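You operate a simulated robot arm through the tools that you are given. There is no shell and no other tool.

The job below is to be done with a simulated robot arm. You get a single attempt, and the scene is never put back.

## Task
Put things in order on the bowl-side counter by the door. At the end: the green banded pot from the bowl-side counter by the door stands where the brown bottle stood; the raisin jar (marked "RAISINS") stands where the green banded pot stood; the cream polishing pad stands where the brown wooden ring stood; the brown bottle stands where the cream polishing pad stood; the brown wooden ring stands on top of the red book; whatever was shut is shut again. Leave all else as you found it, and nothing knocked over.

The check looks at the end state, three seconds after you hand in, the way a careful person would. Anything else that was tipped, shoved, dropped, spilled or broken makes it a failure.

## Robot
A 7-joint arm with a two-finger parallel gripper, fixed in place. Base frame: the origin is at the foot of the arm, x ahead of it, y to its left, z up; the work surface is at about z = 0.8. Lengths are in m, angles in rad, forces in N, time in s.
With the tool pointing down near the work surface it reaches from about 0.1 to 0.66 m from the base axis. Its first joint turns from -1.152 to 1.152 rad. Payload 1.57 kg.
The tool frame sits at the grasp point between the pads (the TCP): z along the fingers, y along the line on which they close. The tips reach 0.03 m beyond it. The gripper opens to 0.08 m. The fingers are 0.017 m wide and 0.012 m thick; the gripper's body (0.04 by 0.082 m) begins 0.08 m behind the TCP.
Orientation is that of the tool frame in the base frame, as a unit quaternion [w, x, y, z]. With the fingers straight down and closing along the base's y, the tool's x points along the base's -x, its y along +y and its z along -z.

## Interface
- The arm moves only by the tool nudge_tool. Its argument "deltas" is a list that holds one entry, the list of rows, each a list of 7 numbers: the shift along the base's x, y, z in m, then the turn, a rotation vector about the base's x, y, z in rad, then the opening, from 0 (shut) to 1 (fully open). In form: [[[tx, ty, tz, rx, ry, rz, grip], ...]]. A call has 1 to 20 rows; each row shifts and turns the commanded pose from where the row before left it. Rows are played at 5 a second. More than 0.05 m and 0.15 rad between two rows, or a gripper value outside its range, and nothing of the call is played. Where a pose cannot be reached the arm comes as near as it can. A force on the tool above 40 N (or 10 N above the force at the start of the call, whichever is more), or a blocked arm, ends the call early, and 0.2 s more pass. Each finger travels about 0.072 m/s and halts on what it meets, pressing with about 26 N; the grip force reading is that of the motor and also rises with nothing between the fingers. The clock runs only during rows and for 0.2 s after the last one: add rows that do not move to give the fingers time. It gives the time, the measured TCP pose, the force on the tool (base axes), the opening and the grip force at its end, in the units of the frame above (readings bear some noise), with the torque about the TCP (base axes, N m) and any sound that the robot's microphone picked up.
- Cameras (640 x 400 px; columns grow to the right, rows downward): "scene" is fixed at [0.0641, 0.4443, 1.4114]; the picture's right is [-0.64, -0.77, 0.00], its down [-0.52, 0.44, -0.73] and it looks along [0.56, -0.47, -0.68] (base axes); focal length 316 px, centre (320, 200). "wrist" rides on the gripper at [0.072, -0.007, -0.122] in the tool frame; the picture's right is [0.09, 1.00, 0.00], its down [-0.84, 0.08, -0.54] and it looks along [-0.54, 0.05, 0.84] (tool axes); focal length 238 px, centre (320, 200). There is no depth. A picture from a camera that has moved, and an enlarged one, comes with that camera's place and axes in the base frame and with its lens.
- camera(camera): a new picture of that camera. The clock stands still meanwhile.
- close_up(camera, box): a new picture of the part [left, top, right, bottom] of that camera's present view, enlarged. The clock stands still meanwhile.
- sign_off(): hands the job in; it is judged then, once.

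Places have to be worked out from the pictures, the camera data and where the tool is seen. Open the gripper and draw the arm clear of the work before you hand the job in, unless the task says otherwise.

The tools are called after "Request:" as name(argument=value, ...) on one line, values as JSON. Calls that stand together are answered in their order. nudge_tool: Moves the arm, as the interface text tells. Its arguments: {"type":"object","properties":{"deltas":{"type":"array"}},"required":["deltas"]} The other tools are called the same way: camera (camera) takes a picture; close_up (camera, box) takes an enlarged picture of a part of a camera's view; sign_off () hands the job in.

At the start:

```text
t: 0.0
position: [0.3263, 0.1358, 1.1104]
ee_rot: [0.0, 0.0, 1.0, 0.0]
wrist_force: [0.0, 0.0, -0.3]
wrist_torque: [0.0, 0.01, -0.04]
grip_width: 0.0801
gripper_force: 0.1
```

scene: 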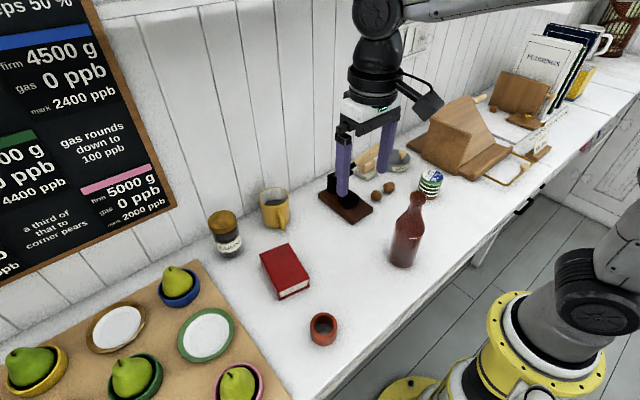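
wrist: 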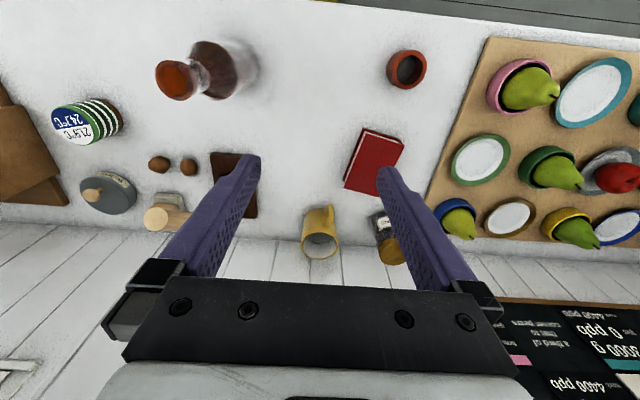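

I begin by looking closely at the scene, to identify the pot, bottle, jar, pad and ring.

Request:
close_up(camera="scene", box=[180, 140, 340, 340])

Request:
close_up(camera="scene", box=[320, 130, 480, 280])

Request:
close_up(camera="scene", box=[400, 20, 640, 200])

Request:
close_up(camera="wrist", box=[0, 20, 280, 260])

Request:
close_up(camera="wrist", box=[260, 20, 460, 280])

```text
2.00 times, centred on (260, 240) of scene
camera zoom: at [0.0641, 0.4443, 1.4114], right [-0.64, -0.77, 0.0], down [-0.52, 0.44, -0.73], along [0.56, -0.47, -0.68], focal length 632 px, centre (440, 120)
```

zoom: 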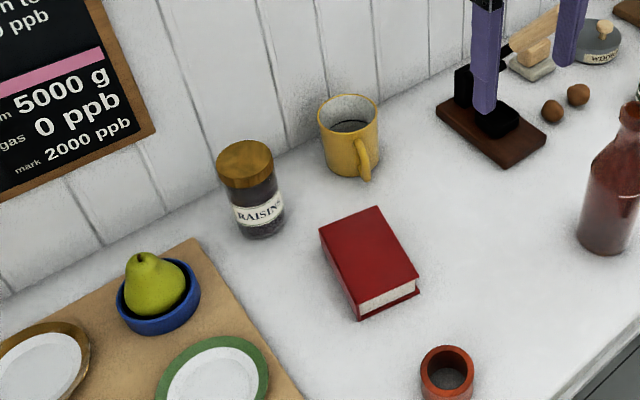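

```text
2.67 times, centred on (400, 205) of scene
camera zoom: at [0.0641, 0.4443, 1.4114], right [-0.64, -0.77, 0.0], down [-0.52, 0.44, -0.73], along [0.56, -0.47, -0.68], focal length 842 px, centre (107, 187)
```

zoom: 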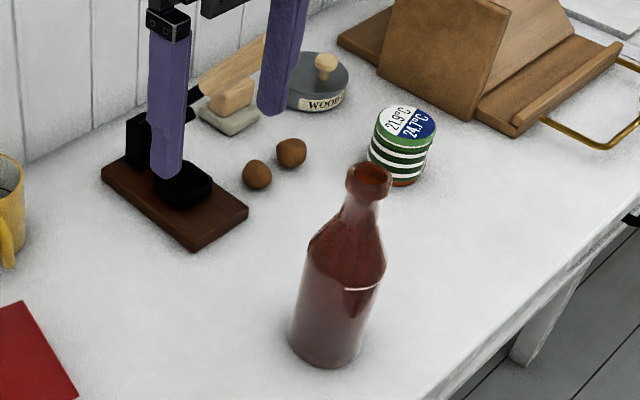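

```text
2.22 times, centred on (520, 110) of scene
camera zoom: at [0.0641, 0.4443, 1.4114], right [-0.64, -0.77, 0.0], down [-0.52, 0.44, -0.73], along [0.56, -0.47, -0.68], focal length 702 px, centre (-124, 400)
```

zoom: 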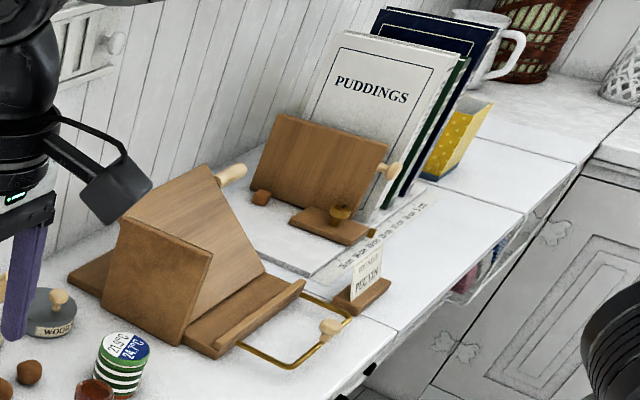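

```text
1.67 times, centred on (140, 140) of wrist
camera zoom: at [0.2536, 0.1294, 1.2327], right [-0.09, 1.0, 0.0], down [0.84, 0.08, 0.54], along [0.54, 0.05, -0.84], focal length 397 px, centre (620, 300)
```

zoom: 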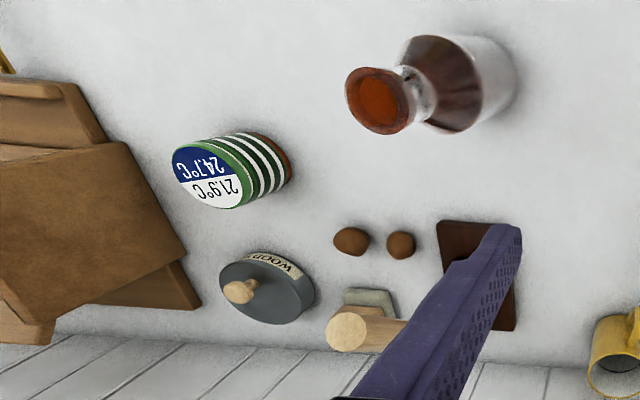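

```text
1.54 times, centred on (360, 150) of wrist
camera zoom: at [0.2536, 0.1294, 1.2327], right [-0.09, 1.0, 0.0], down [0.84, 0.08, 0.54], along [0.54, 0.05, -0.84], focal length 367 px, centre (258, 277)
```

zoom: 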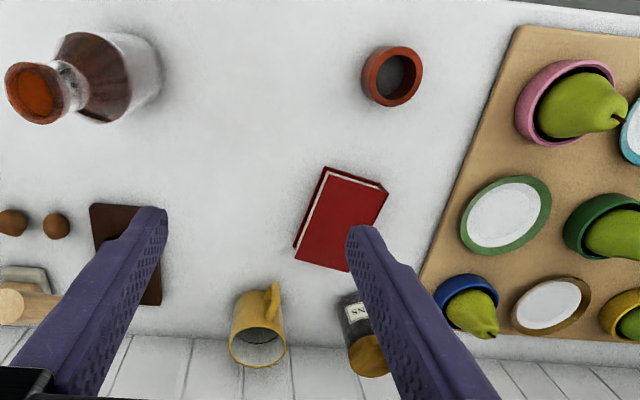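

I need to know what each of the ambiguous things is (the grey "WOOD…" lidded thing, the handled block, the terracotta ring), so I zoom in further.

Request:
close_up(camera="scene", box=[350, 130, 430, 180])

Request:
close_up(camera="scene", box=[290, 300, 354, 350])

Request:
close_up(camera="wrist", box=[60, 140, 220, 240])

Request:
close_up(camera="scene", box=[480, 90, 580, 190])

Request:
close_up(camera="scene", box=[0, 240, 320, 400])

Request:
close_up(camera="wrist", box=[370, 30, 450, 110])

```text
8.00 times, centred on (390, 155) of scene
camera zoom: at [0.0641, 0.4443, 1.4114], right [-0.64, -0.77, 0.0], down [-0.52, 0.44, -0.73], along [0.56, -0.47, -0.68], focal length 2527 px, centre (-240, 560)
```

zoom: 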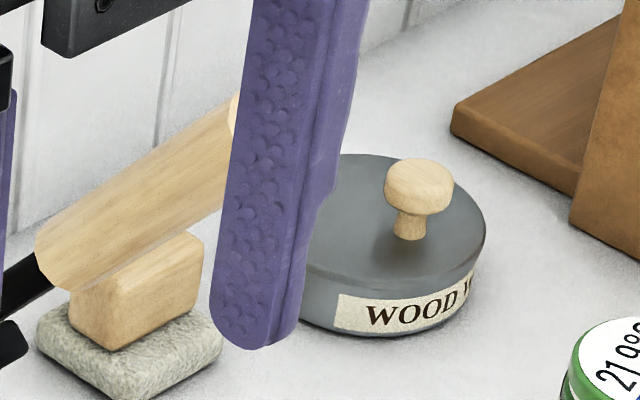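

```text
8.00 times, centred on (322, 325) of scene
camera zoom: at [0.0641, 0.4443, 1.4114], right [-0.64, -0.77, 0.0], down [-0.52, 0.44, -0.73], along [0.56, -0.47, -0.68], focal length 2527 px, centre (304, -800)
```

zoom: 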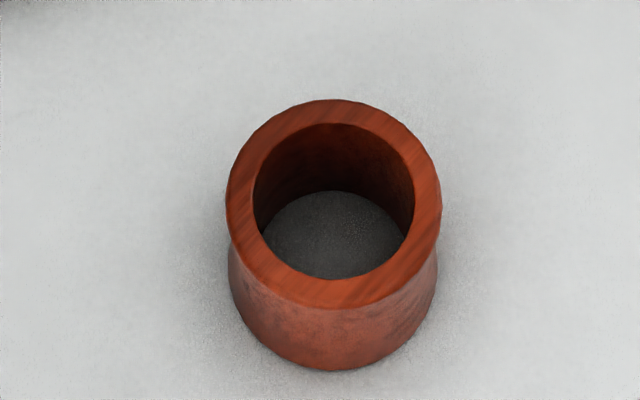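

```text
4.00 times, centred on (140, 190) of wrist
camera zoom: at [0.2536, 0.1294, 1.2327], right [-0.09, 1.0, 0.0], down [0.84, 0.08, 0.54], along [0.54, 0.05, -0.84], focal length 953 px, centre (1040, 240)
```

zoom: 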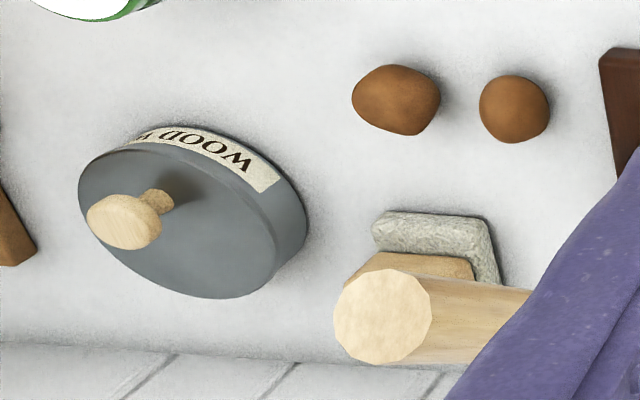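

```text
4.00 times, centred on (530, 140) of scene
camera zoom: at [0.0641, 0.4443, 1.4114], right [-0.64, -0.77, 0.0], down [-0.52, 0.44, -0.73], along [0.56, -0.47, -0.68], focal length 1263 px, centre (-520, 440)
```

zoom: 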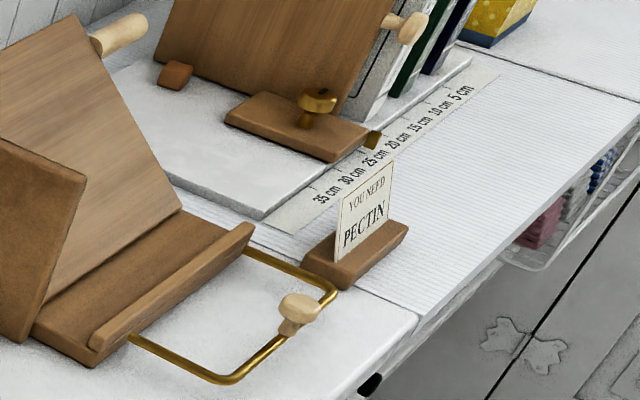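

```text
2.00 times, centred on (160, 320) of scene
camera zoom: at [0.0641, 0.4443, 1.4114], right [-0.64, -0.77, 0.0], down [-0.52, 0.44, -0.73], along [0.56, -0.47, -0.68], focal length 632 px, centre (640, -40)
```

zoom: 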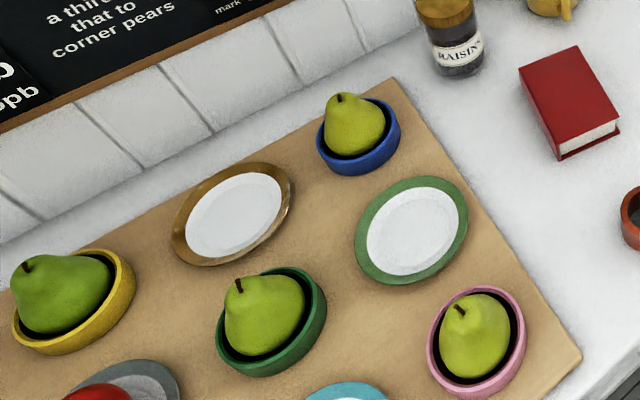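

```text
5.00 times, centred on (410, 70) of wrist
camera zoom: at [0.2536, 0.1294, 1.2327], right [-0.09, 1.0, 0.0], down [0.84, 0.08, 0.54], along [0.54, 0.05, -0.84], focal length 1192 px, centre (-130, 850)
```

zoom: 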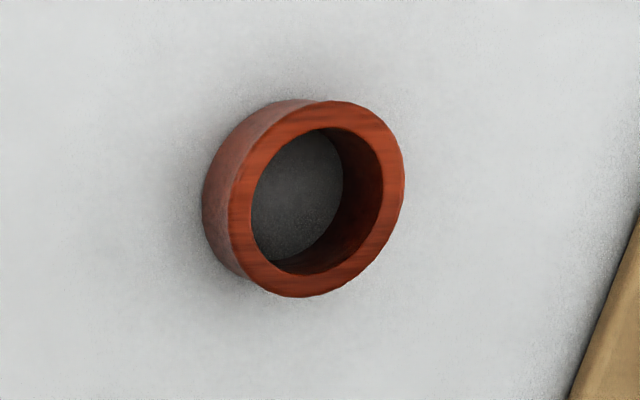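

The candidates are clear: the banded pot near (0.39, -0.25), the bottle near (0.29, 0.0), the jar near (0.57, 0.30), the handled cream pad near (0.57, -0.17) and the ring near (0.27, 0.264). I'll move up and over the ring, which also unblocks the scene view, and look again.

Request:
nudge_tool(deltas=[[[-0.014, 0.032, -0.02, 0, 0, 0, 1], [-0.014, 0.032, -0.02, 0, 0, 0, 1], [-0.014, 0.032, -0.02, 0, 0, 0, 1], [-0.014, 0.032, -0.02, 0, 0, 0, 1], [0, 0, 0, 0, 0, 0, 1]]])

```text
t: 1.2
position: [0.2699, 0.2662, 1.0296]
ee_rot: [0.0, 0.001, 1.0, 0.0]
wrist_force: [0.3, 0.8, -0.7]
wrist_torque: [0.03, 0.05, 0.02]
grip_width: 0.08
gripper_force: 0.0
```

The arm now hovers over the ring at z 1.03. I take both views.

Request:
camera(camera="scene")

Request:
camera(camera="wrist")

Request:
close_up(camera="scene", box=[300, 120, 460, 220])

```text
taken
```

scene: 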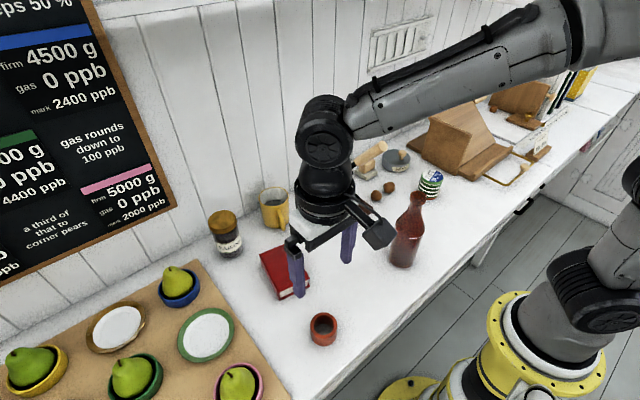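

```text
taken
camera wrist: at [0.1972, 0.2602, 1.1523], right [-0.09, 1.0, 0.0], down [0.84, 0.08, 0.54], along [0.54, 0.05, -0.84], focal length 238 px, centre (320, 200)
```

wrist: 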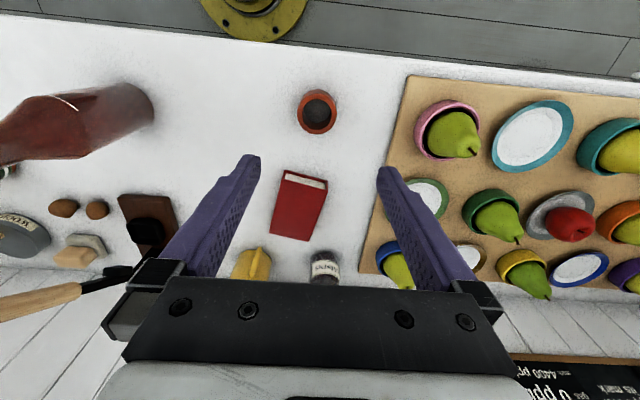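

```text
4.00 times, centred on (380, 170) of scene
camera zoom: at [0.064, 0.4443, 1.4114], right [-0.64, -0.77, 0.0], down [-0.52, 0.44, -0.73], along [0.56, -0.47, -0.68], focal length 1263 px, centre (80, 320)
```

zoom: 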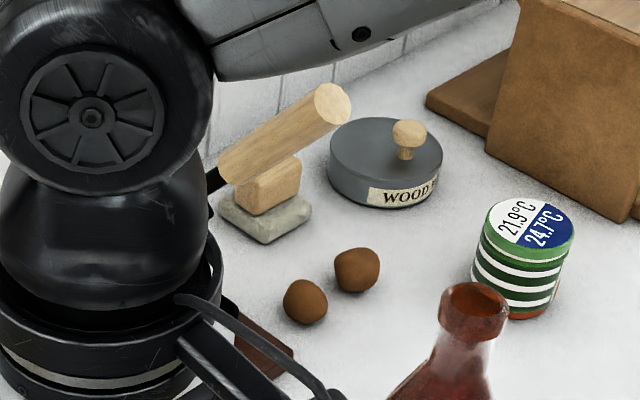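

There is a black stand with a wooden lever handle that hangs over the pad. I need a better look there, so I rise above bottle height and move the wrist camera towards it.

Request:
nudge_tool(deltas=[[[0, 0, 0.04, 0, 0, 0, 1], [0, 0, 0.04, 0, 0, 0, 1], [0.01, -0.045, 0.01, 0, 0, 0, 1], [0.01, -0.045, 0, 0, 0, 0, 1], [0.01, -0.045, 0, 0, 0, 0, 1], [0.01, -0.045, 0, 0, 0, 0, 1], [0.01, -0.045, 0, 0, 0, 0, 1], [0.01, -0.045, 0, 0, 0, 0, 1], [0.01, -0.045, 0, 0, 0, 0, 1], [0.01, -0.045, 0, 0, 0, 0, 1], [0, 0, 0, 0, 0, 0, 1]]])

```text
t: 3.6
position: [0.3502, -0.0972, 1.1209]
ee_rot: [0.0, 0.0, 1.0, 0.001]
wrist_force: [-0.6, -0.7, -0.1]
wrist_torque: [0.03, 0.02, -0.01]
grip_width: 0.0803
gripper_force: 0.1
```

The wrist camera should now look at the pad, lever and tin. I take views from both cameras.

Request:
camera(camera="wrist")

Request:
camera(camera="scene")

Request:
close_up(camera="wrist", box=[220, 120, 420, 260])

Request:
close_up(camera="scene", box=[300, 120, 420, 230])

```text
taken
camera wrist: at [0.2782, -0.1036, 1.2434], right [-0.09, 1.0, 0.0], down [0.84, 0.08, 0.54], along [0.54, 0.05, -0.84], focal length 238 px, centre (320, 200)
```

wrist: 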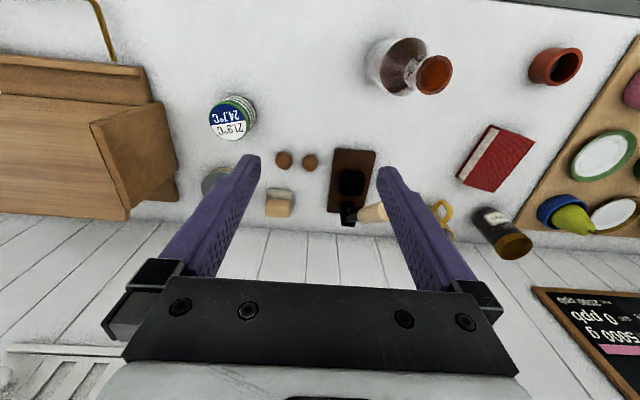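

```text
taken
```

scene: 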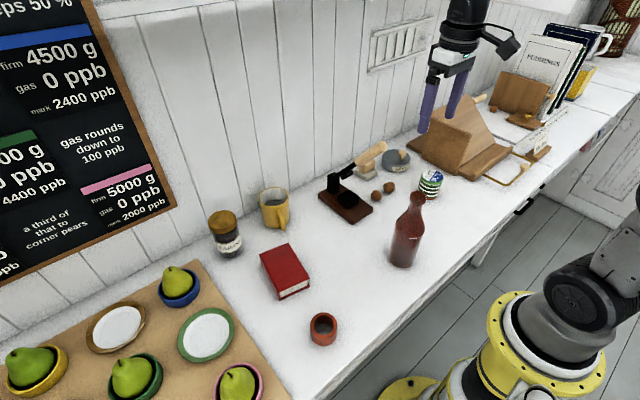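

```text
2.86 times, centred on (320, 190) of wrist
camera zoom: at [0.2782, -0.1036, 1.2434], right [-0.09, 1.0, 0.0], down [0.84, 0.08, 0.54], along [0.54, 0.05, -0.84], focal length 681 px, centre (320, 229)
```

zoom: 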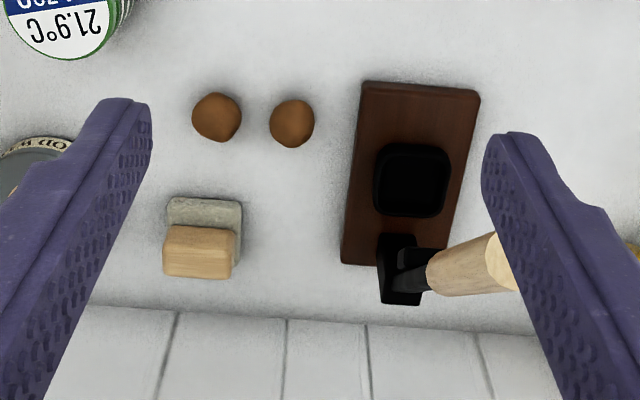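

```text
3.64 times, centred on (360, 175) of scene
camera zoom: at [0.0641, 0.4443, 1.4114], right [-0.64, -0.77, 0.0], down [-0.52, 0.44, -0.73], along [0.56, -0.47, -0.68], focal length 1148 px, centre (174, 291)
```

zoom: 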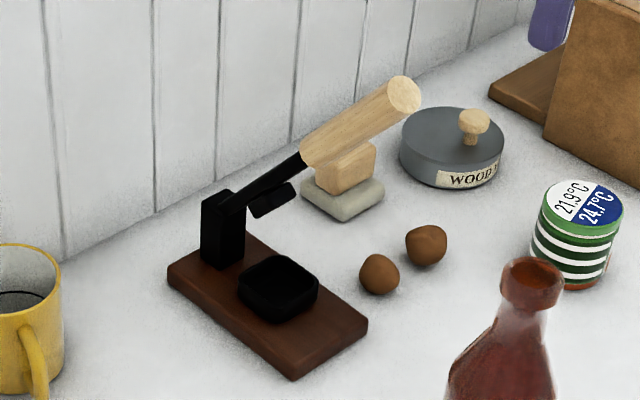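

The lever thing is a nutcracker: its raised handle ends near (0.41, -0.02, 1.05), so I must keep clear of it. The pad with its wooden block sits free near (0.57, -0.167). I start with the ring by returning above it and coming lower for a precise look.

Request:
nudge_tool(deltas=[[[-0.01, 0.045, 0, 0, 0, 0, 1], [-0.01, 0.045, 0, 0, 0, 0, 1], [-0.01, 0.045, 0, 0, 0, 0, 1], [-0.01, 0.045, 0, 0, 0, 0, 1], [-0.01, 0.045, 0, 0, 0, 0, 1], [-0.01, 0.045, 0, 0, 0, 0, 1], [-0.01, 0.045, 0, 0, 0, 0, 1], [-0.012, 0.0452, 0, 0, 0, 0, 1], [0, 0, -0.045, 0, 0, 0, 1], [0, 0, -0.045, 0, 0, 0, 1], [0, 0, -0.045, 0, 0, 0, 1], [0, 0, 0, 0, 0, 0, 1]]])

Request:
camera(camera="wrist")

Request:
camera(camera="scene")

```text
t: 6.2
position: [0.2664, 0.2623, 0.9841]
ee_rot: [0.0, 0.0, 1.0, 0.0]
wrist_force: [-1.0, 0.0, 0.8]
wrist_torque: [-0.04, 0.01, 0.0]
grip_width: 0.0799
gripper_force: 0.1
```

```text
taken
camera wrist: at [0.1942, 0.2572, 1.1067], right [-0.09, 1.0, 0.0], down [0.84, 0.08, 0.54], along [0.54, 0.05, -0.84], focal length 238 px, centre (320, 200)
```

wrist: 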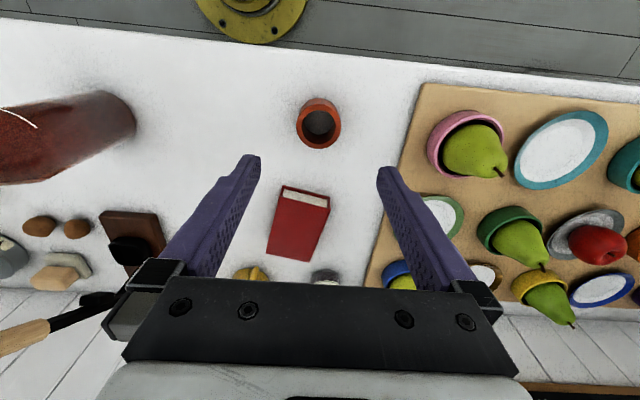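

```text
taken
```

scene: 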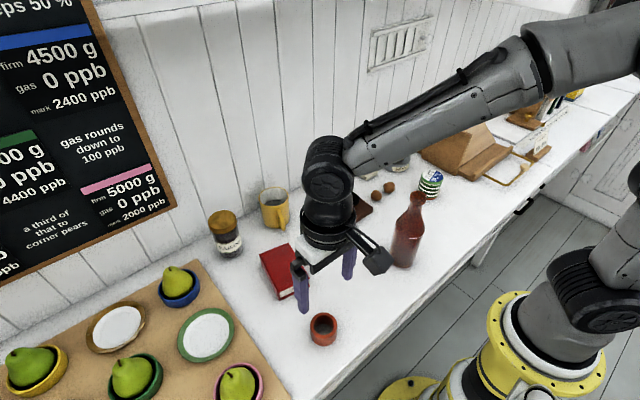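

I enlarge the ring and book in the wrist view for exact pixel positions.

Request:
close_up(camera="wrist", box=[280, 80, 360, 160])

Request:
close_up(camera="wrist", box=[250, 170, 350, 270])

Request:
close_up(camera="scene", box=[250, 230, 350, 350])

```text
5.00 times, centred on (320, 120) of wrist
camera zoom: at [0.1942, 0.2572, 1.1067], right [-0.09, 1.0, 0.0], down [0.84, 0.08, 0.54], along [0.54, 0.05, -0.84], focal length 1192 px, centre (320, 600)
```

zoom: 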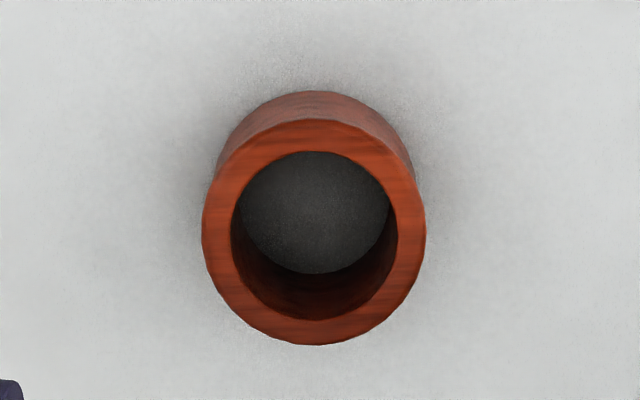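

```text
4.00 times, centred on (300, 220) of wrist
camera zoom: at [0.1942, 0.2572, 1.1067], right [-0.09, 1.0, 0.0], down [0.84, 0.08, 0.54], along [0.54, 0.05, -0.84], focal length 953 px, centre (400, 120)
```

zoom: 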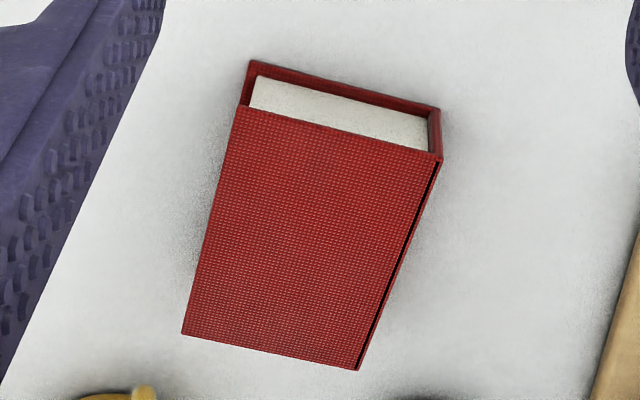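

```text
3.33 times, centred on (300, 290) of scene
camera zoom: at [0.0641, 0.4443, 1.4114], right [-0.64, -0.77, 0.0], down [-0.52, 0.44, -0.73], along [0.56, -0.47, -0.68], focal length 1053 px, centre (387, -100)
```

zoom: 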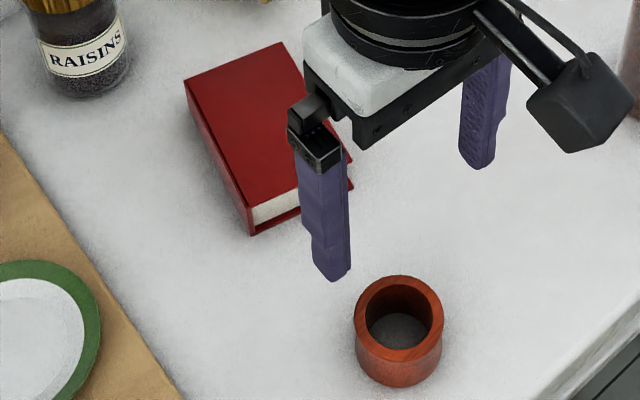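

The ring centre works out to (0.271, 0.263) with its rim at z 0.835 and an outside diameter of 0.05. The book's top is at z 0.831 and centred on (0.434, 0.243). I lower around the ring with open fingers.

Request:
nudge_tool(deltas=[[[0.0045, -0.001, -0.04, 0, 0, 0, 1], [0, 0, -0.04, 0, 0, 0, 1], [0, 0, -0.035, 0, 0, 0, 1], [0, 0, -0.02, 0, 0, 0, 1], [0, 0, -0.01, 0, 0, 0, 1], [0, 0, 0, 0, 0, 0, 1], [0, 0, 0, 0, 0, 0, 1]]])

Request:
camera(camera="wrist")

Request:
close_up(camera="scene", box=[270, 270, 370, 370])

```text
t: 7.8
position: [0.2739, 0.2641, 0.8412]
ee_rot: [-0.001, 0.001, 1.0, 0.0]
wrist_force: [1.0, -0.1, 0.4]
wrist_torque: [-0.02, -0.02, -0.01]
grip_width: 0.0801
gripper_force: 0.0
```

```text
taken
camera wrist: at [0.201, 0.2575, 0.9625], right [-0.09, 1.0, 0.0], down [0.84, 0.08, 0.54], along [0.54, 0.05, -0.84], focal length 238 px, centre (320, 200)
```

wrist: 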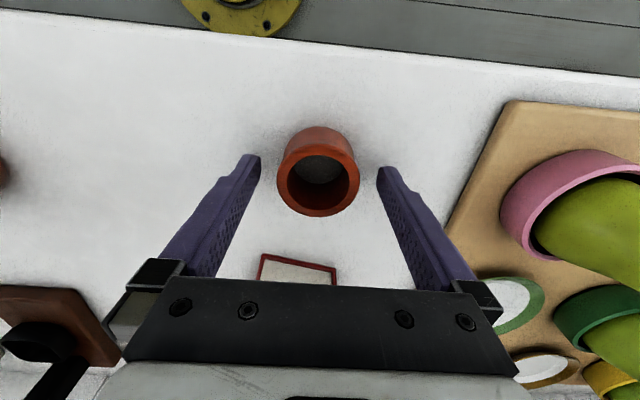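

```text
4.00 times, centred on (320, 320) of scene
camera zoom: at [0.0641, 0.4443, 1.4114], right [-0.64, -0.77, 0.0], down [-0.52, 0.44, -0.73], along [0.56, -0.47, -0.68], focal length 1263 px, centre (320, -280)
```

zoom: 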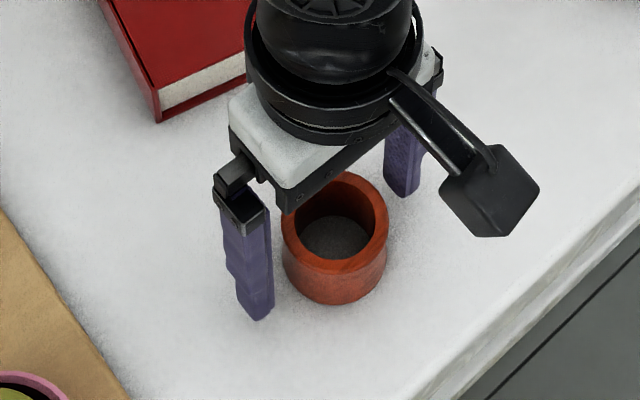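

The fingers straddle the ring evenly, and the true TCP is at about (0.273, 0.2645, 0.8405). I lower 6 mm more and close.

Request:
nudge_tool(deltas=[[[-0.001, -0.001, -0.006, 0, 0, 0, 1], [0, 0, 0, 0, 0, 0, 1], [0, 0, 0, 0, 0, 0, 0.6], [0, 0, 0, 0, 0, 0, 0], [0, 0, 0, 0, 0, 0, 0], [0, 0, 0, 0, 0, 0, 0], [0, 0, 0, 0, 0, 0, 0]]])

```text
t: 9.4
position: [0.2724, 0.2633, 0.8355]
ee_rot: [0.001, 0.0, 1.0, 0.0]
wrist_force: [0.2, 0.7, 0.1]
wrist_torque: [-0.01, -0.02, 0.0]
grip_width: 0.0501
gripper_force: 26.6
```

The ring is held at 0.050 m width with 26 N. I lift it and carry it over the book, still high.

Request:
nudge_tool(deltas=[[[0, 0, 0.02, 0, 0, 0, 0], [0, 0, 0.035, 0, 0, 0, 0], [0, 0, 0.035, 0, 0, 0, 0], [0.032, -0.004, 0, 0, 0, 0, 0], [0.032, -0.004, 0, 0, 0, 0, 0], [0.032, -0.004, 0, 0, 0, 0, 0], [0.032, -0.004, 0, 0, 0, 0, 0], [0.033, -0.005, 0, 0, 0, 0, 0], [0, 0, 0, 0, 0, 0, 0], [0, 0, 0, 0, 0, 0, 0]]])

Request:
camera(camera="wrist")

Request:
camera(camera="scene")

```text
t: 11.6
position: [0.433, 0.241, 0.9251]
ee_rot: [0.001, 0.001, 1.0, -0.001]
wrist_force: [0.5, 0.1, -0.4]
wrist_torque: [0.0, 0.02, 0.03]
grip_width: 0.0501
gripper_force: 26.1
```

```text
taken
camera wrist: at [0.3602, 0.2344, 1.0468], right [-0.09, 1.0, 0.0], down [0.84, 0.08, 0.54], along [0.54, 0.05, -0.84], focal length 238 px, centre (320, 200)
```

wrist: 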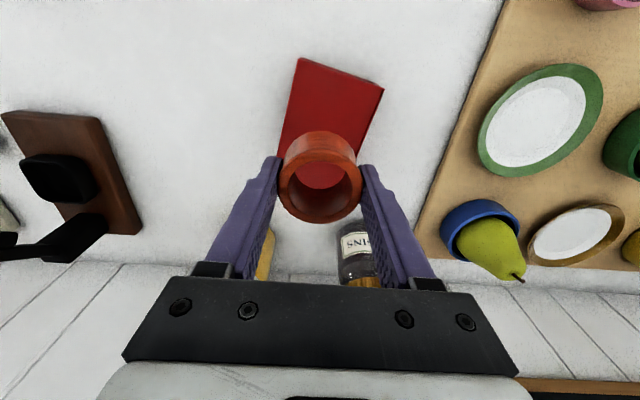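

```text
taken
```

scene: 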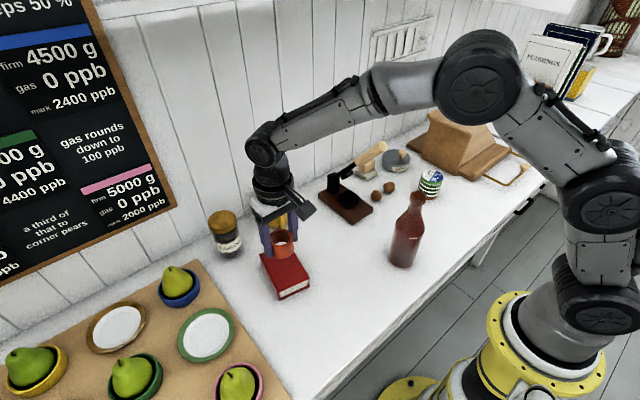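

The ring is over the book centre (TCP 0.432, 0.241). I lower to just above the book's top and then read the force.

Request:
nudge_tool(deltas=[[[0, 0.001, -0.025, 0, 0, 0, 0], [0, 0, -0.018, 0, 0, 0, 0], [0, 0, -0.008, 0, 0, 0, 0], [0, 0, -0.004, 0, 0, 0, 0], [0, 0, 0, 0, 0, 0, 0]]])

Request:
close_up(camera="scene", box=[230, 200, 330, 300])

Request:
camera(camera="wrist")

```text
t: 12.8
position: [0.4322, 0.2427, 0.8705]
ee_rot: [0.0, 0.0, 1.0, 0.0]
wrist_force: [0.0, 0.8, -0.5]
wrist_torque: [-0.02, -0.01, 0.02]
grip_width: 0.0501
gripper_force: 25.4
```

```text
4.00 times, centred on (280, 250) of scene
camera zoom: at [0.0641, 0.4443, 1.4114], right [-0.64, -0.77, 0.0], down [-0.52, 0.44, -0.73], along [0.56, -0.47, -0.68], focal length 1263 px, centre (480, 0)
```

zoom: 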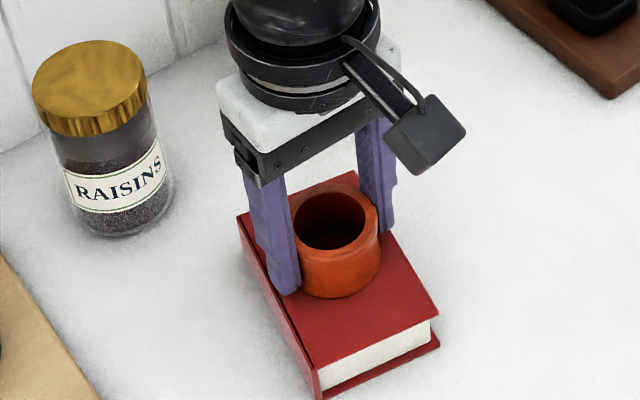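

```text
taken
camera wrist: at [0.3606, 0.2353, 0.9913], right [-0.09, 1.0, 0.0], down [0.84, 0.08, 0.54], along [0.54, 0.05, -0.84], focal length 238 px, centre (320, 200)
```

wrist: 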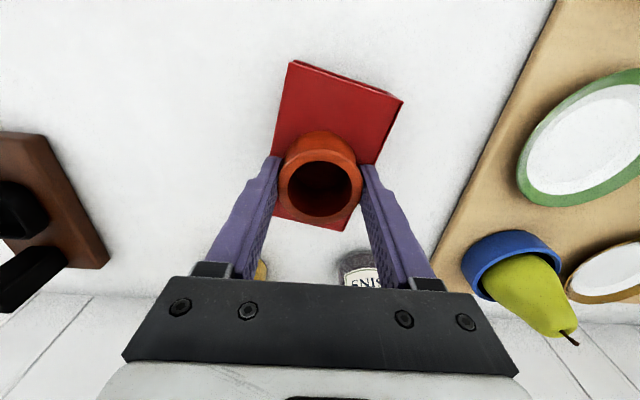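

No contact yet at TCP z 0.869. I go down in small steps towards the predicted contact at about 0.8655.

Request:
nudge_tool(deltas=[[[0, 0, -0.0015, 0, 0, 0, 0], [0, 0, -0.0015, 0, 0, 0, 0], [0, 0, 0, 0, 0, 0, 0]]])

```text
t: 13.6
position: [0.4335, 0.2416, 0.8683]
ee_rot: [0.002, 0.0, 1.0, 0.002]
wrist_force: [-5.0, -1.3, 17.3]
wrist_torque: [-0.24, 0.33, -0.22]
grip_width: 0.05
gripper_force: 26.1
```

Contact with the book shows as 17 N upward. I ease up about 1 mm to relieve it, then check the force before releasing.

Request:
nudge_tool(deltas=[[[0, 0, 0.001, 0, 0, 0, 0], [0, 0, 0, 0, 0, 0, 0]]])

```text
t: 14.2
position: [0.4334, 0.2426, 0.8674]
ee_rot: [0.002, 0.0, 1.0, 0.0]
wrist_force: [1.8, -0.7, 10.8]
wrist_torque: [-0.18, 0.02, -0.04]
grip_width: 0.05
gripper_force: 26.3
```

The force fell to 11 N, so I ease up another millimetre and then open the fingers.

Request:
nudge_tool(deltas=[[[0, 0, 0.001, 0, 0, 0, 0], [0, 0, 0, 0, 0, 0, 0], [0, 0, 0, 0, 0, 0, 0.7], [0, 0, 0, 0, 0, 0, 1], [0, 0, 0, 0, 0, 0, 1], [0, 0, 0, 0, 0, 0, 1]]])

Request:
close_up(camera="scene", box=[230, 200, 330, 300])

Request:
camera(camera="wrist")

```text
t: 15.6
position: [0.4312, 0.2422, 0.8681]
ee_rot: [0.0, 0.0, 1.0, 0.0]
wrist_force: [-0.3, -0.7, -0.2]
wrist_torque: [0.0, 0.02, -0.05]
grip_width: 0.0801
gripper_force: 0.0
```

```text
4.00 times, centred on (280, 250) of scene
camera zoom: at [0.0641, 0.4443, 1.4114], right [-0.64, -0.77, 0.0], down [-0.52, 0.44, -0.73], along [0.56, -0.47, -0.68], focal length 1263 px, centre (480, 0)
```

zoom: 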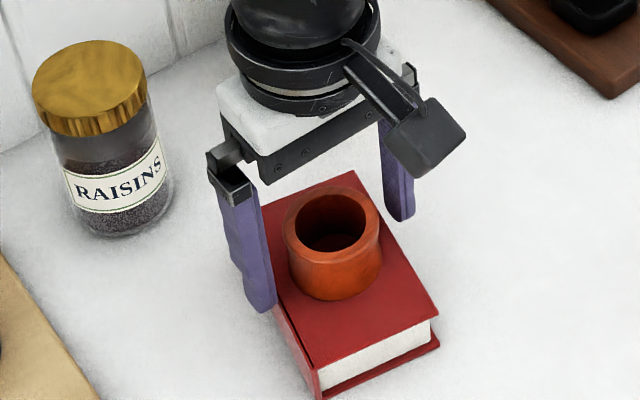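

```text
taken
camera wrist: at [0.3599, 0.2357, 0.9903], right [-0.09, 1.0, 0.0], down [0.84, 0.08, 0.54], along [0.54, 0.05, -0.84], focal length 238 px, centre (320, 200)
```

wrist: 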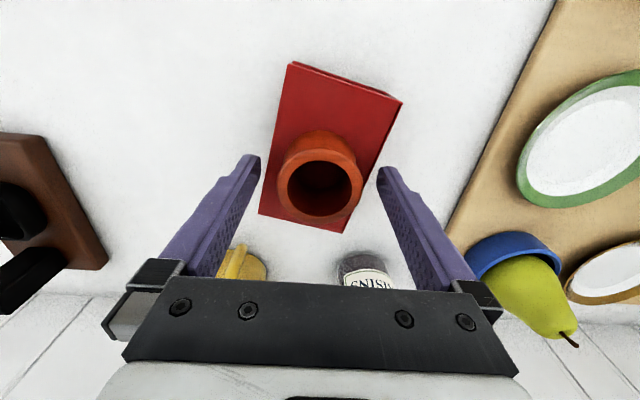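

The ring stands on the book. I rise well above the nutcracker handle's tip (1.05) and travel over to the pad's side.

Request:
nudge_tool(deltas=[[[0, 0, 0.03, 0, 0, 0, 1], [0, 0, 0.042, 0, 0, 0, 1], [0, 0, 0.042, 0, 0, 0, 1], [0, 0, 0.042, 0, 0, 0, 1], [0, 0, 0.042, 0, 0, 0, 1], [0, 0, 0.042, 0, 0, 0, 1], [0, 0, 0.042, 0, 0, 0, 1], [0, -0.0447, 0, 0, 0, 0, 1], [0, -0.0447, 0, 0, 0, 0, 1], [0, -0.0447, 0, 0, 0, 0, 1], [0, -0.0447, 0, 0, 0, 0, 1], [0, -0.0447, 0, 0, 0, 0, 1], [0, -0.0447, 0, 0, 0, 0, 1], [0, -0.0447, 0, 0, 0, 0, 1], [0, -0.0447, 0, 0, 0, 0, 1], [0.01, -0.0447, 0, 0, 0, 0, 1], [0.01, 0, -0.04, 0, 0, 0, 1], [0, 0, -0.04, 0, 0, 0, 1], [0, 0, -0.04, 0, 0, 0, 1], [0, 0, 0, 0, 0, 0, 1]]])

Request:
camera(camera="wrist")

Request:
camera(camera="scene")

```text
t: 19.8
position: [0.4511, -0.1603, 1.0281]
ee_rot: [0.0, 0.0, 1.0, 0.0]
wrist_force: [-0.3, -0.1, 0.0]
wrist_torque: [-0.03, 0.01, 0.0]
grip_width: 0.0798
gripper_force: 0.0
```

```text
taken
camera wrist: at [0.3781, -0.1682, 1.151], right [-0.09, 1.0, 0.0], down [0.84, 0.08, 0.54], along [0.54, 0.05, -0.84], focal length 238 px, centre (320, 200)
```

wrist: 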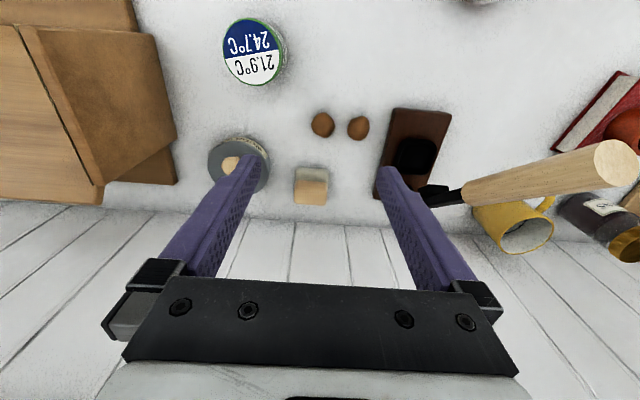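

```text
taken
```

scene: 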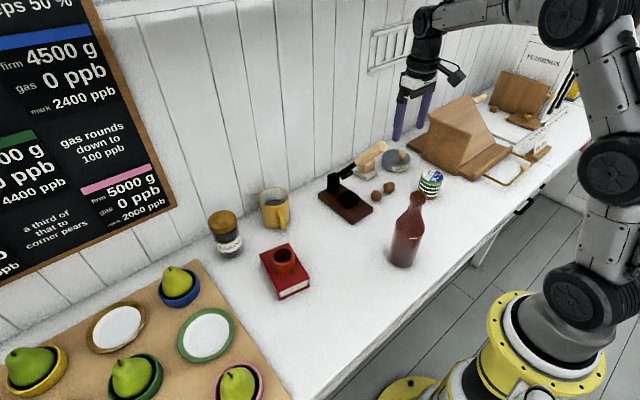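

The pad is in view between the fingers. I enlarge it, the nutcracker and the tin to measure them.

Request:
close_up(camera="wrist", box=[270, 150, 350, 220])

Request:
close_up(camera="scene", box=[340, 130, 420, 200])

Request:
close_up(camera="wrist", box=[200, 90, 460, 250])

```text
5.71 times, centred on (310, 185) of wrist
camera zoom: at [0.3781, -0.1682, 1.151], right [-0.09, 1.0, 0.0], down [0.84, 0.08, 0.54], along [0.54, 0.05, -0.84], focal length 1362 px, centre (377, 286)
```

zoom: 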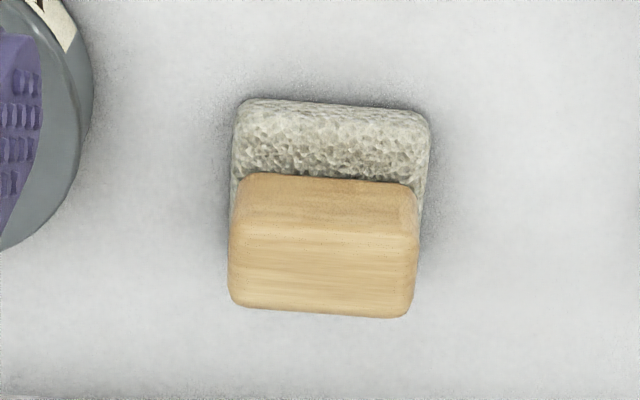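

```text
5.71 times, centred on (380, 165) of scene
camera zoom: at [0.0641, 0.4443, 1.4114], right [-0.64, -0.77, 0.0], down [-0.52, 0.44, -0.73], along [0.56, -0.47, -0.68], focal length 1805 px, centre (-23, 400)
```

zoom: 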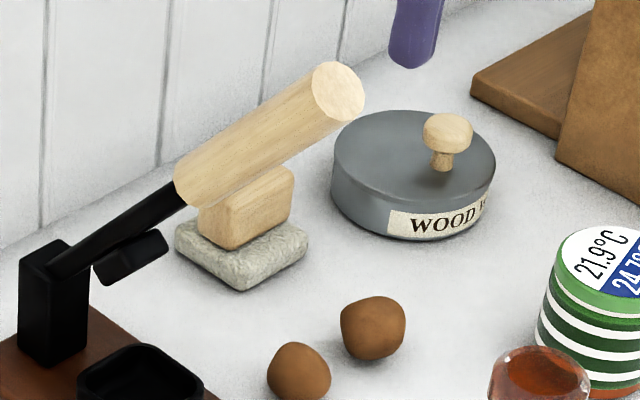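

```text
2.46 times, centred on (330, 170) of wrist
camera zoom: at [0.3781, -0.1682, 1.151], right [-0.09, 1.0, 0.0], down [0.84, 0.08, 0.54], along [0.54, 0.05, -0.84], focal length 587 px, centre (295, 274)
```

zoom: 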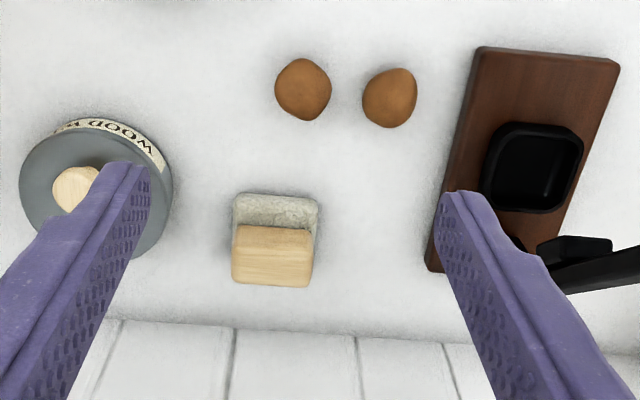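

The pad measures about 0.053 square with its wooden block 0.048 wide in y; its centre is at (0.570, -0.165) and its top at z ≈ 0.849. I go above it and descend part-way to verify.

Request:
nudge_tool(deltas=[[[0.04, -0.001, 0, 0, 0, 0, 1], [0.04, -0.001, 0, 0, 0, 0, 1], [0.04, -0.002, 0, 0, 0, 0, 1], [0, 0, -0.04, 0, 0, 0, 1], [0, 0, -0.04, 0, 0, 0, 0.9], [0, 0, -0.03, 0, 0, 0, 0.9], [0, 0, 0, 0, 0, 0, 0.9]]])

Request:
camera(camera="wrist")

Request:
camera(camera="scene")

```text
t: 21.4
position: [0.572, -0.165, 0.9198]
ee_rot: [0.0, 0.002, 1.0, -0.001]
wrist_force: [0.2, -0.7, -0.6]
wrist_torque: [0.01, 0.01, 0.0]
grip_width: 0.0722
gripper_force: 0.0
```

```text
taken
camera wrist: at [0.5004, -0.172, 1.0423], right [-0.09, 1.0, 0.0], down [0.84, 0.08, 0.54], along [0.54, 0.05, -0.84], focal length 238 px, centre (320, 200)
```

wrist: 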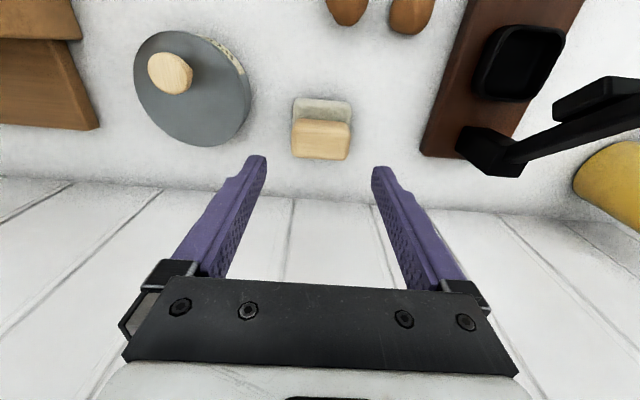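

```text
taken
```

scene: 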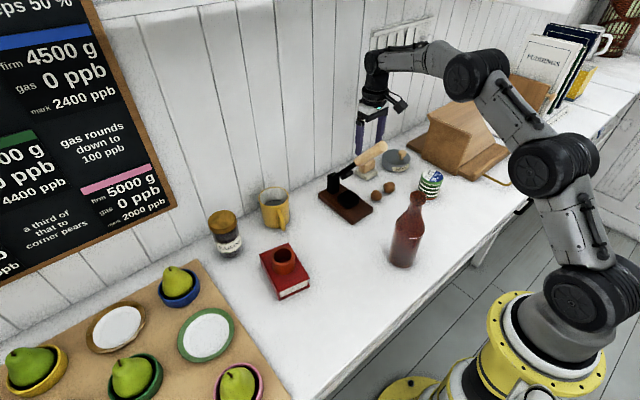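

The true TCP is about (0.5724, -0.165, 0.920). I zoom on the pad to refine its centre.

Request:
close_up(camera="wrist", box=[270, 80, 370, 180])

```text
4.00 times, centred on (320, 130) of wrist
camera zoom: at [0.5004, -0.172, 1.0423], right [-0.09, 1.0, 0.0], down [0.84, 0.08, 0.54], along [0.54, 0.05, -0.84], focal length 953 px, centre (320, 480)
```

zoom: 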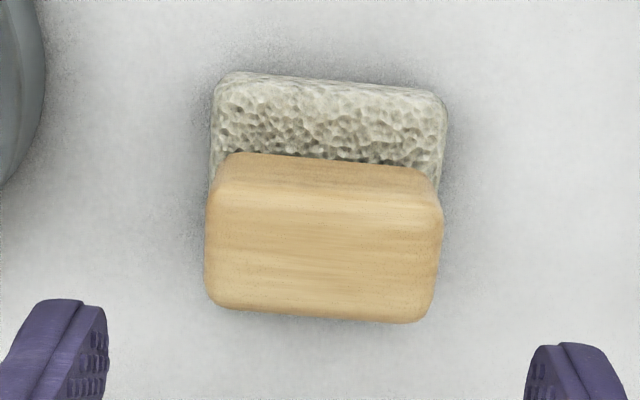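

The pad centre is (0.5697, -0.165), its block top at z ≈ 0.849 and the base top at ≈ 0.816. I shift 2.5 mm back and lower so the tips end just above the base, gripping the wooden block.

Request:
nudge_tool(deltas=[[[-0.0025, 0, -0.03, 0, 0, 0, 0.9], [0, 0, -0.025, 0, 0, 0, 0.9], [0, 0, -0.012, 0, 0, 0, 0.9], [0, 0, -0.004, 0, 0, 0, 0.9], [0, 0, 0, 0, 0, 0, 0.9]]])

Request:
camera(camera="wrist")

Request:
close_up(camera="scene", box=[330, 110, 430, 200])

```text
t: 22.6
position: [0.5695, -0.1639, 0.8502]
ee_rot: [0.0, 0.0, 1.0, 0.0]
wrist_force: [0.0, 0.4, -0.6]
wrist_torque: [0.01, -0.01, -0.01]
grip_width: 0.0719
gripper_force: 0.1
```

```text
taken
camera wrist: at [0.497, -0.1701, 0.9708], right [-0.09, 1.0, 0.0], down [0.84, 0.08, 0.54], along [0.54, 0.05, -0.84], focal length 238 px, centre (320, 200)
```

wrist: 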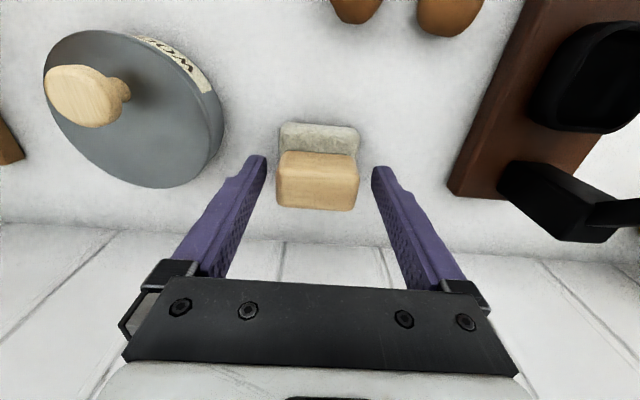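

```text
4.44 times, centred on (380, 155) of scene
camera zoom: at [0.0641, 0.4443, 1.4114], right [-0.64, -0.77, 0.0], down [-0.52, 0.44, -0.73], along [0.56, -0.47, -0.68], focal length 1404 px, centre (53, 400)
```

zoom: 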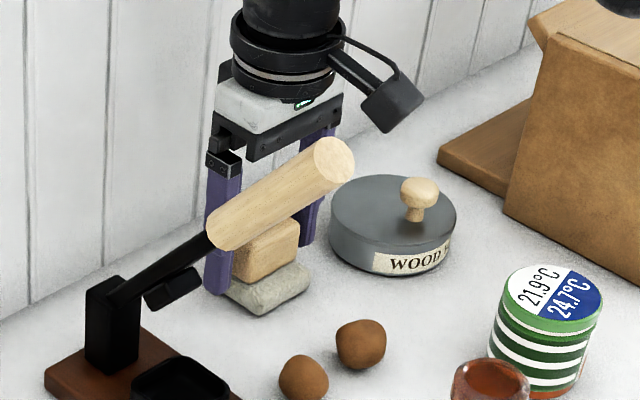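

The fingers are on either side of the wooden block. I shift 1.5 mm in y and close.

Request:
nudge_tool(deltas=[[[0.0005, -0.0015, 0, 0, 0, 0, 0.9], [0, 0, 0, 0, 0, 0, 0.7], [0, 0, 0, 0, 0, 0, 0.4], [0, 0, 0, 0, 0, 0, 0], [0, 0, 0, 0, 0, 0, 0], [0, 0, 0, 0, 0, 0, 0]]])

```text
t: 24.0
position: [0.5694, -0.1645, 0.8497]
ee_rot: [0.0, 0.0, 1.0, 0.001]
wrist_force: [0.8, 0.1, 0.8]
wrist_torque: [-0.01, -0.01, 0.01]
grip_width: 0.0493
gripper_force: 26.5
```

The block is gripped at 0.049 m. I lift gently 4 cm and check that the whole pad comes along.

Request:
nudge_tool(deltas=[[[0, 0, 0.01, 0, 0, 0, 0], [0, 0, 0.015, 0, 0, 0, 0], [0, 0, 0.02, 0, 0, 0, 0], [0, 0, 0, 0, 0, 0, 0]]])

Request:
camera(camera="wrist")

Request:
close_up(camera="scene", box=[330, 110, 430, 200])

```text
t: 25.0
position: [0.571, -0.166, 0.8946]
ee_rot: [0.0, 0.0, 1.0, 0.001]
wrist_force: [0.9, -0.6, -0.4]
wrist_torque: [0.02, 0.0, -0.03]
grip_width: 0.0493
gripper_force: 25.8
```

```text
taken
camera wrist: at [0.4982, -0.1724, 1.0166], right [-0.09, 1.0, 0.0], down [0.84, 0.08, 0.54], along [0.54, 0.05, -0.84], focal length 238 px, centre (320, 200)
```

wrist: 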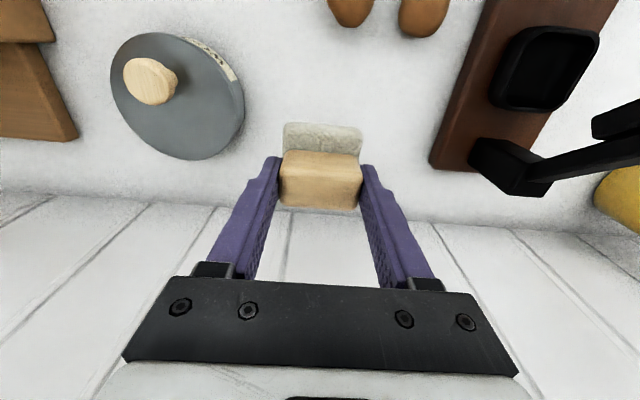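

```text
4.44 times, centred on (380, 155) of scene
camera zoom: at [0.0641, 0.4443, 1.4114], right [-0.64, -0.77, 0.0], down [-0.52, 0.44, -0.73], along [0.56, -0.47, -0.68], focal length 1404 px, centre (53, 400)
```

zoom: 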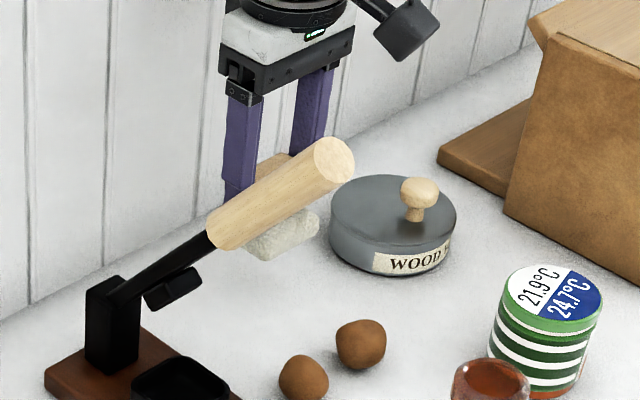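

The whole pad lifted cleanly. I retract upward to z ≈ 1.15, then cross over towards the ring's former place.

Request:
nudge_tool(deltas=[[[-0.01, 0, 0.038, 0, 0, 0, 0], [-0.02, 0, 0.037, 0, 0, 0, 0], [-0.022, 0, 0.036, 0, 0, 0, 0], [-0.022, 0, 0.036, 0, 0, 0, 0], [-0.022, 0, 0.036, 0, 0, 0, 0], [-0.022, 0, 0.036, 0, 0, 0, 0], [-0.022, 0, 0.036, 0, 0, 0, 0], [-0.0159, 0.0428, 0, 0, 0, 0, 0], [-0.0159, 0.0428, 0, 0, 0, 0, 0], [-0.0159, 0.0428, 0, 0, 0, 0, 0], [-0.0159, 0.0428, 0, 0, 0, 0, 0], [-0.0159, 0.0428, 0, 0, 0, 0, 0], [-0.0159, 0.0428, 0, 0, 0, 0, 0], [-0.0159, 0.0428, 0, 0, 0, 0, 0], [-0.0159, 0.0428, 0, 0, 0, 0, 0], [-0.0159, 0.0428, 0, 0, 0, 0, 0], [-0.0159, 0.0428, 0, 0, 0, 0, 0], [0, 0, 0, 0, 0, 0, 0]]])

Request:
camera(camera="scene")

Request:
camera(camera="wrist")

```text
t: 28.8
position: [0.2712, 0.2631, 1.1501]
ee_rot: [0.0, 0.001, 1.0, 0.0]
wrist_force: [-0.5, -0.4, -1.0]
wrist_torque: [-0.01, 0.0, 0.02]
grip_width: 0.0491
gripper_force: 26.0
```

```text
taken
```

scene: 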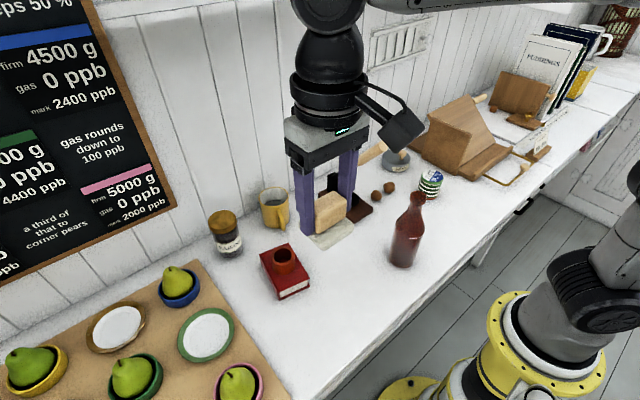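

```text
taken
camera wrist: at [0.1986, 0.256, 1.2719], right [-0.09, 1.0, 0.0], down [0.84, 0.08, 0.54], along [0.54, 0.05, -0.84], focal length 238 px, centre (320, 200)
```

wrist: 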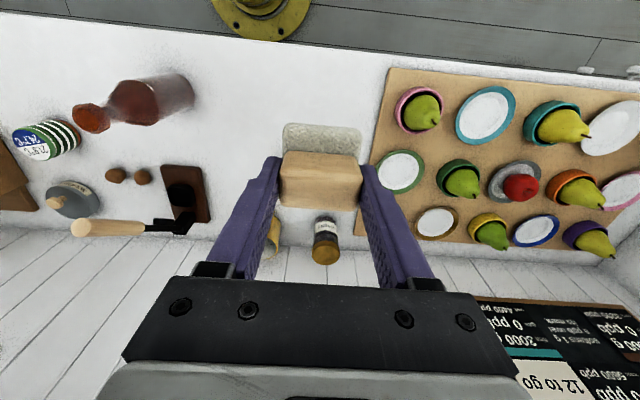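

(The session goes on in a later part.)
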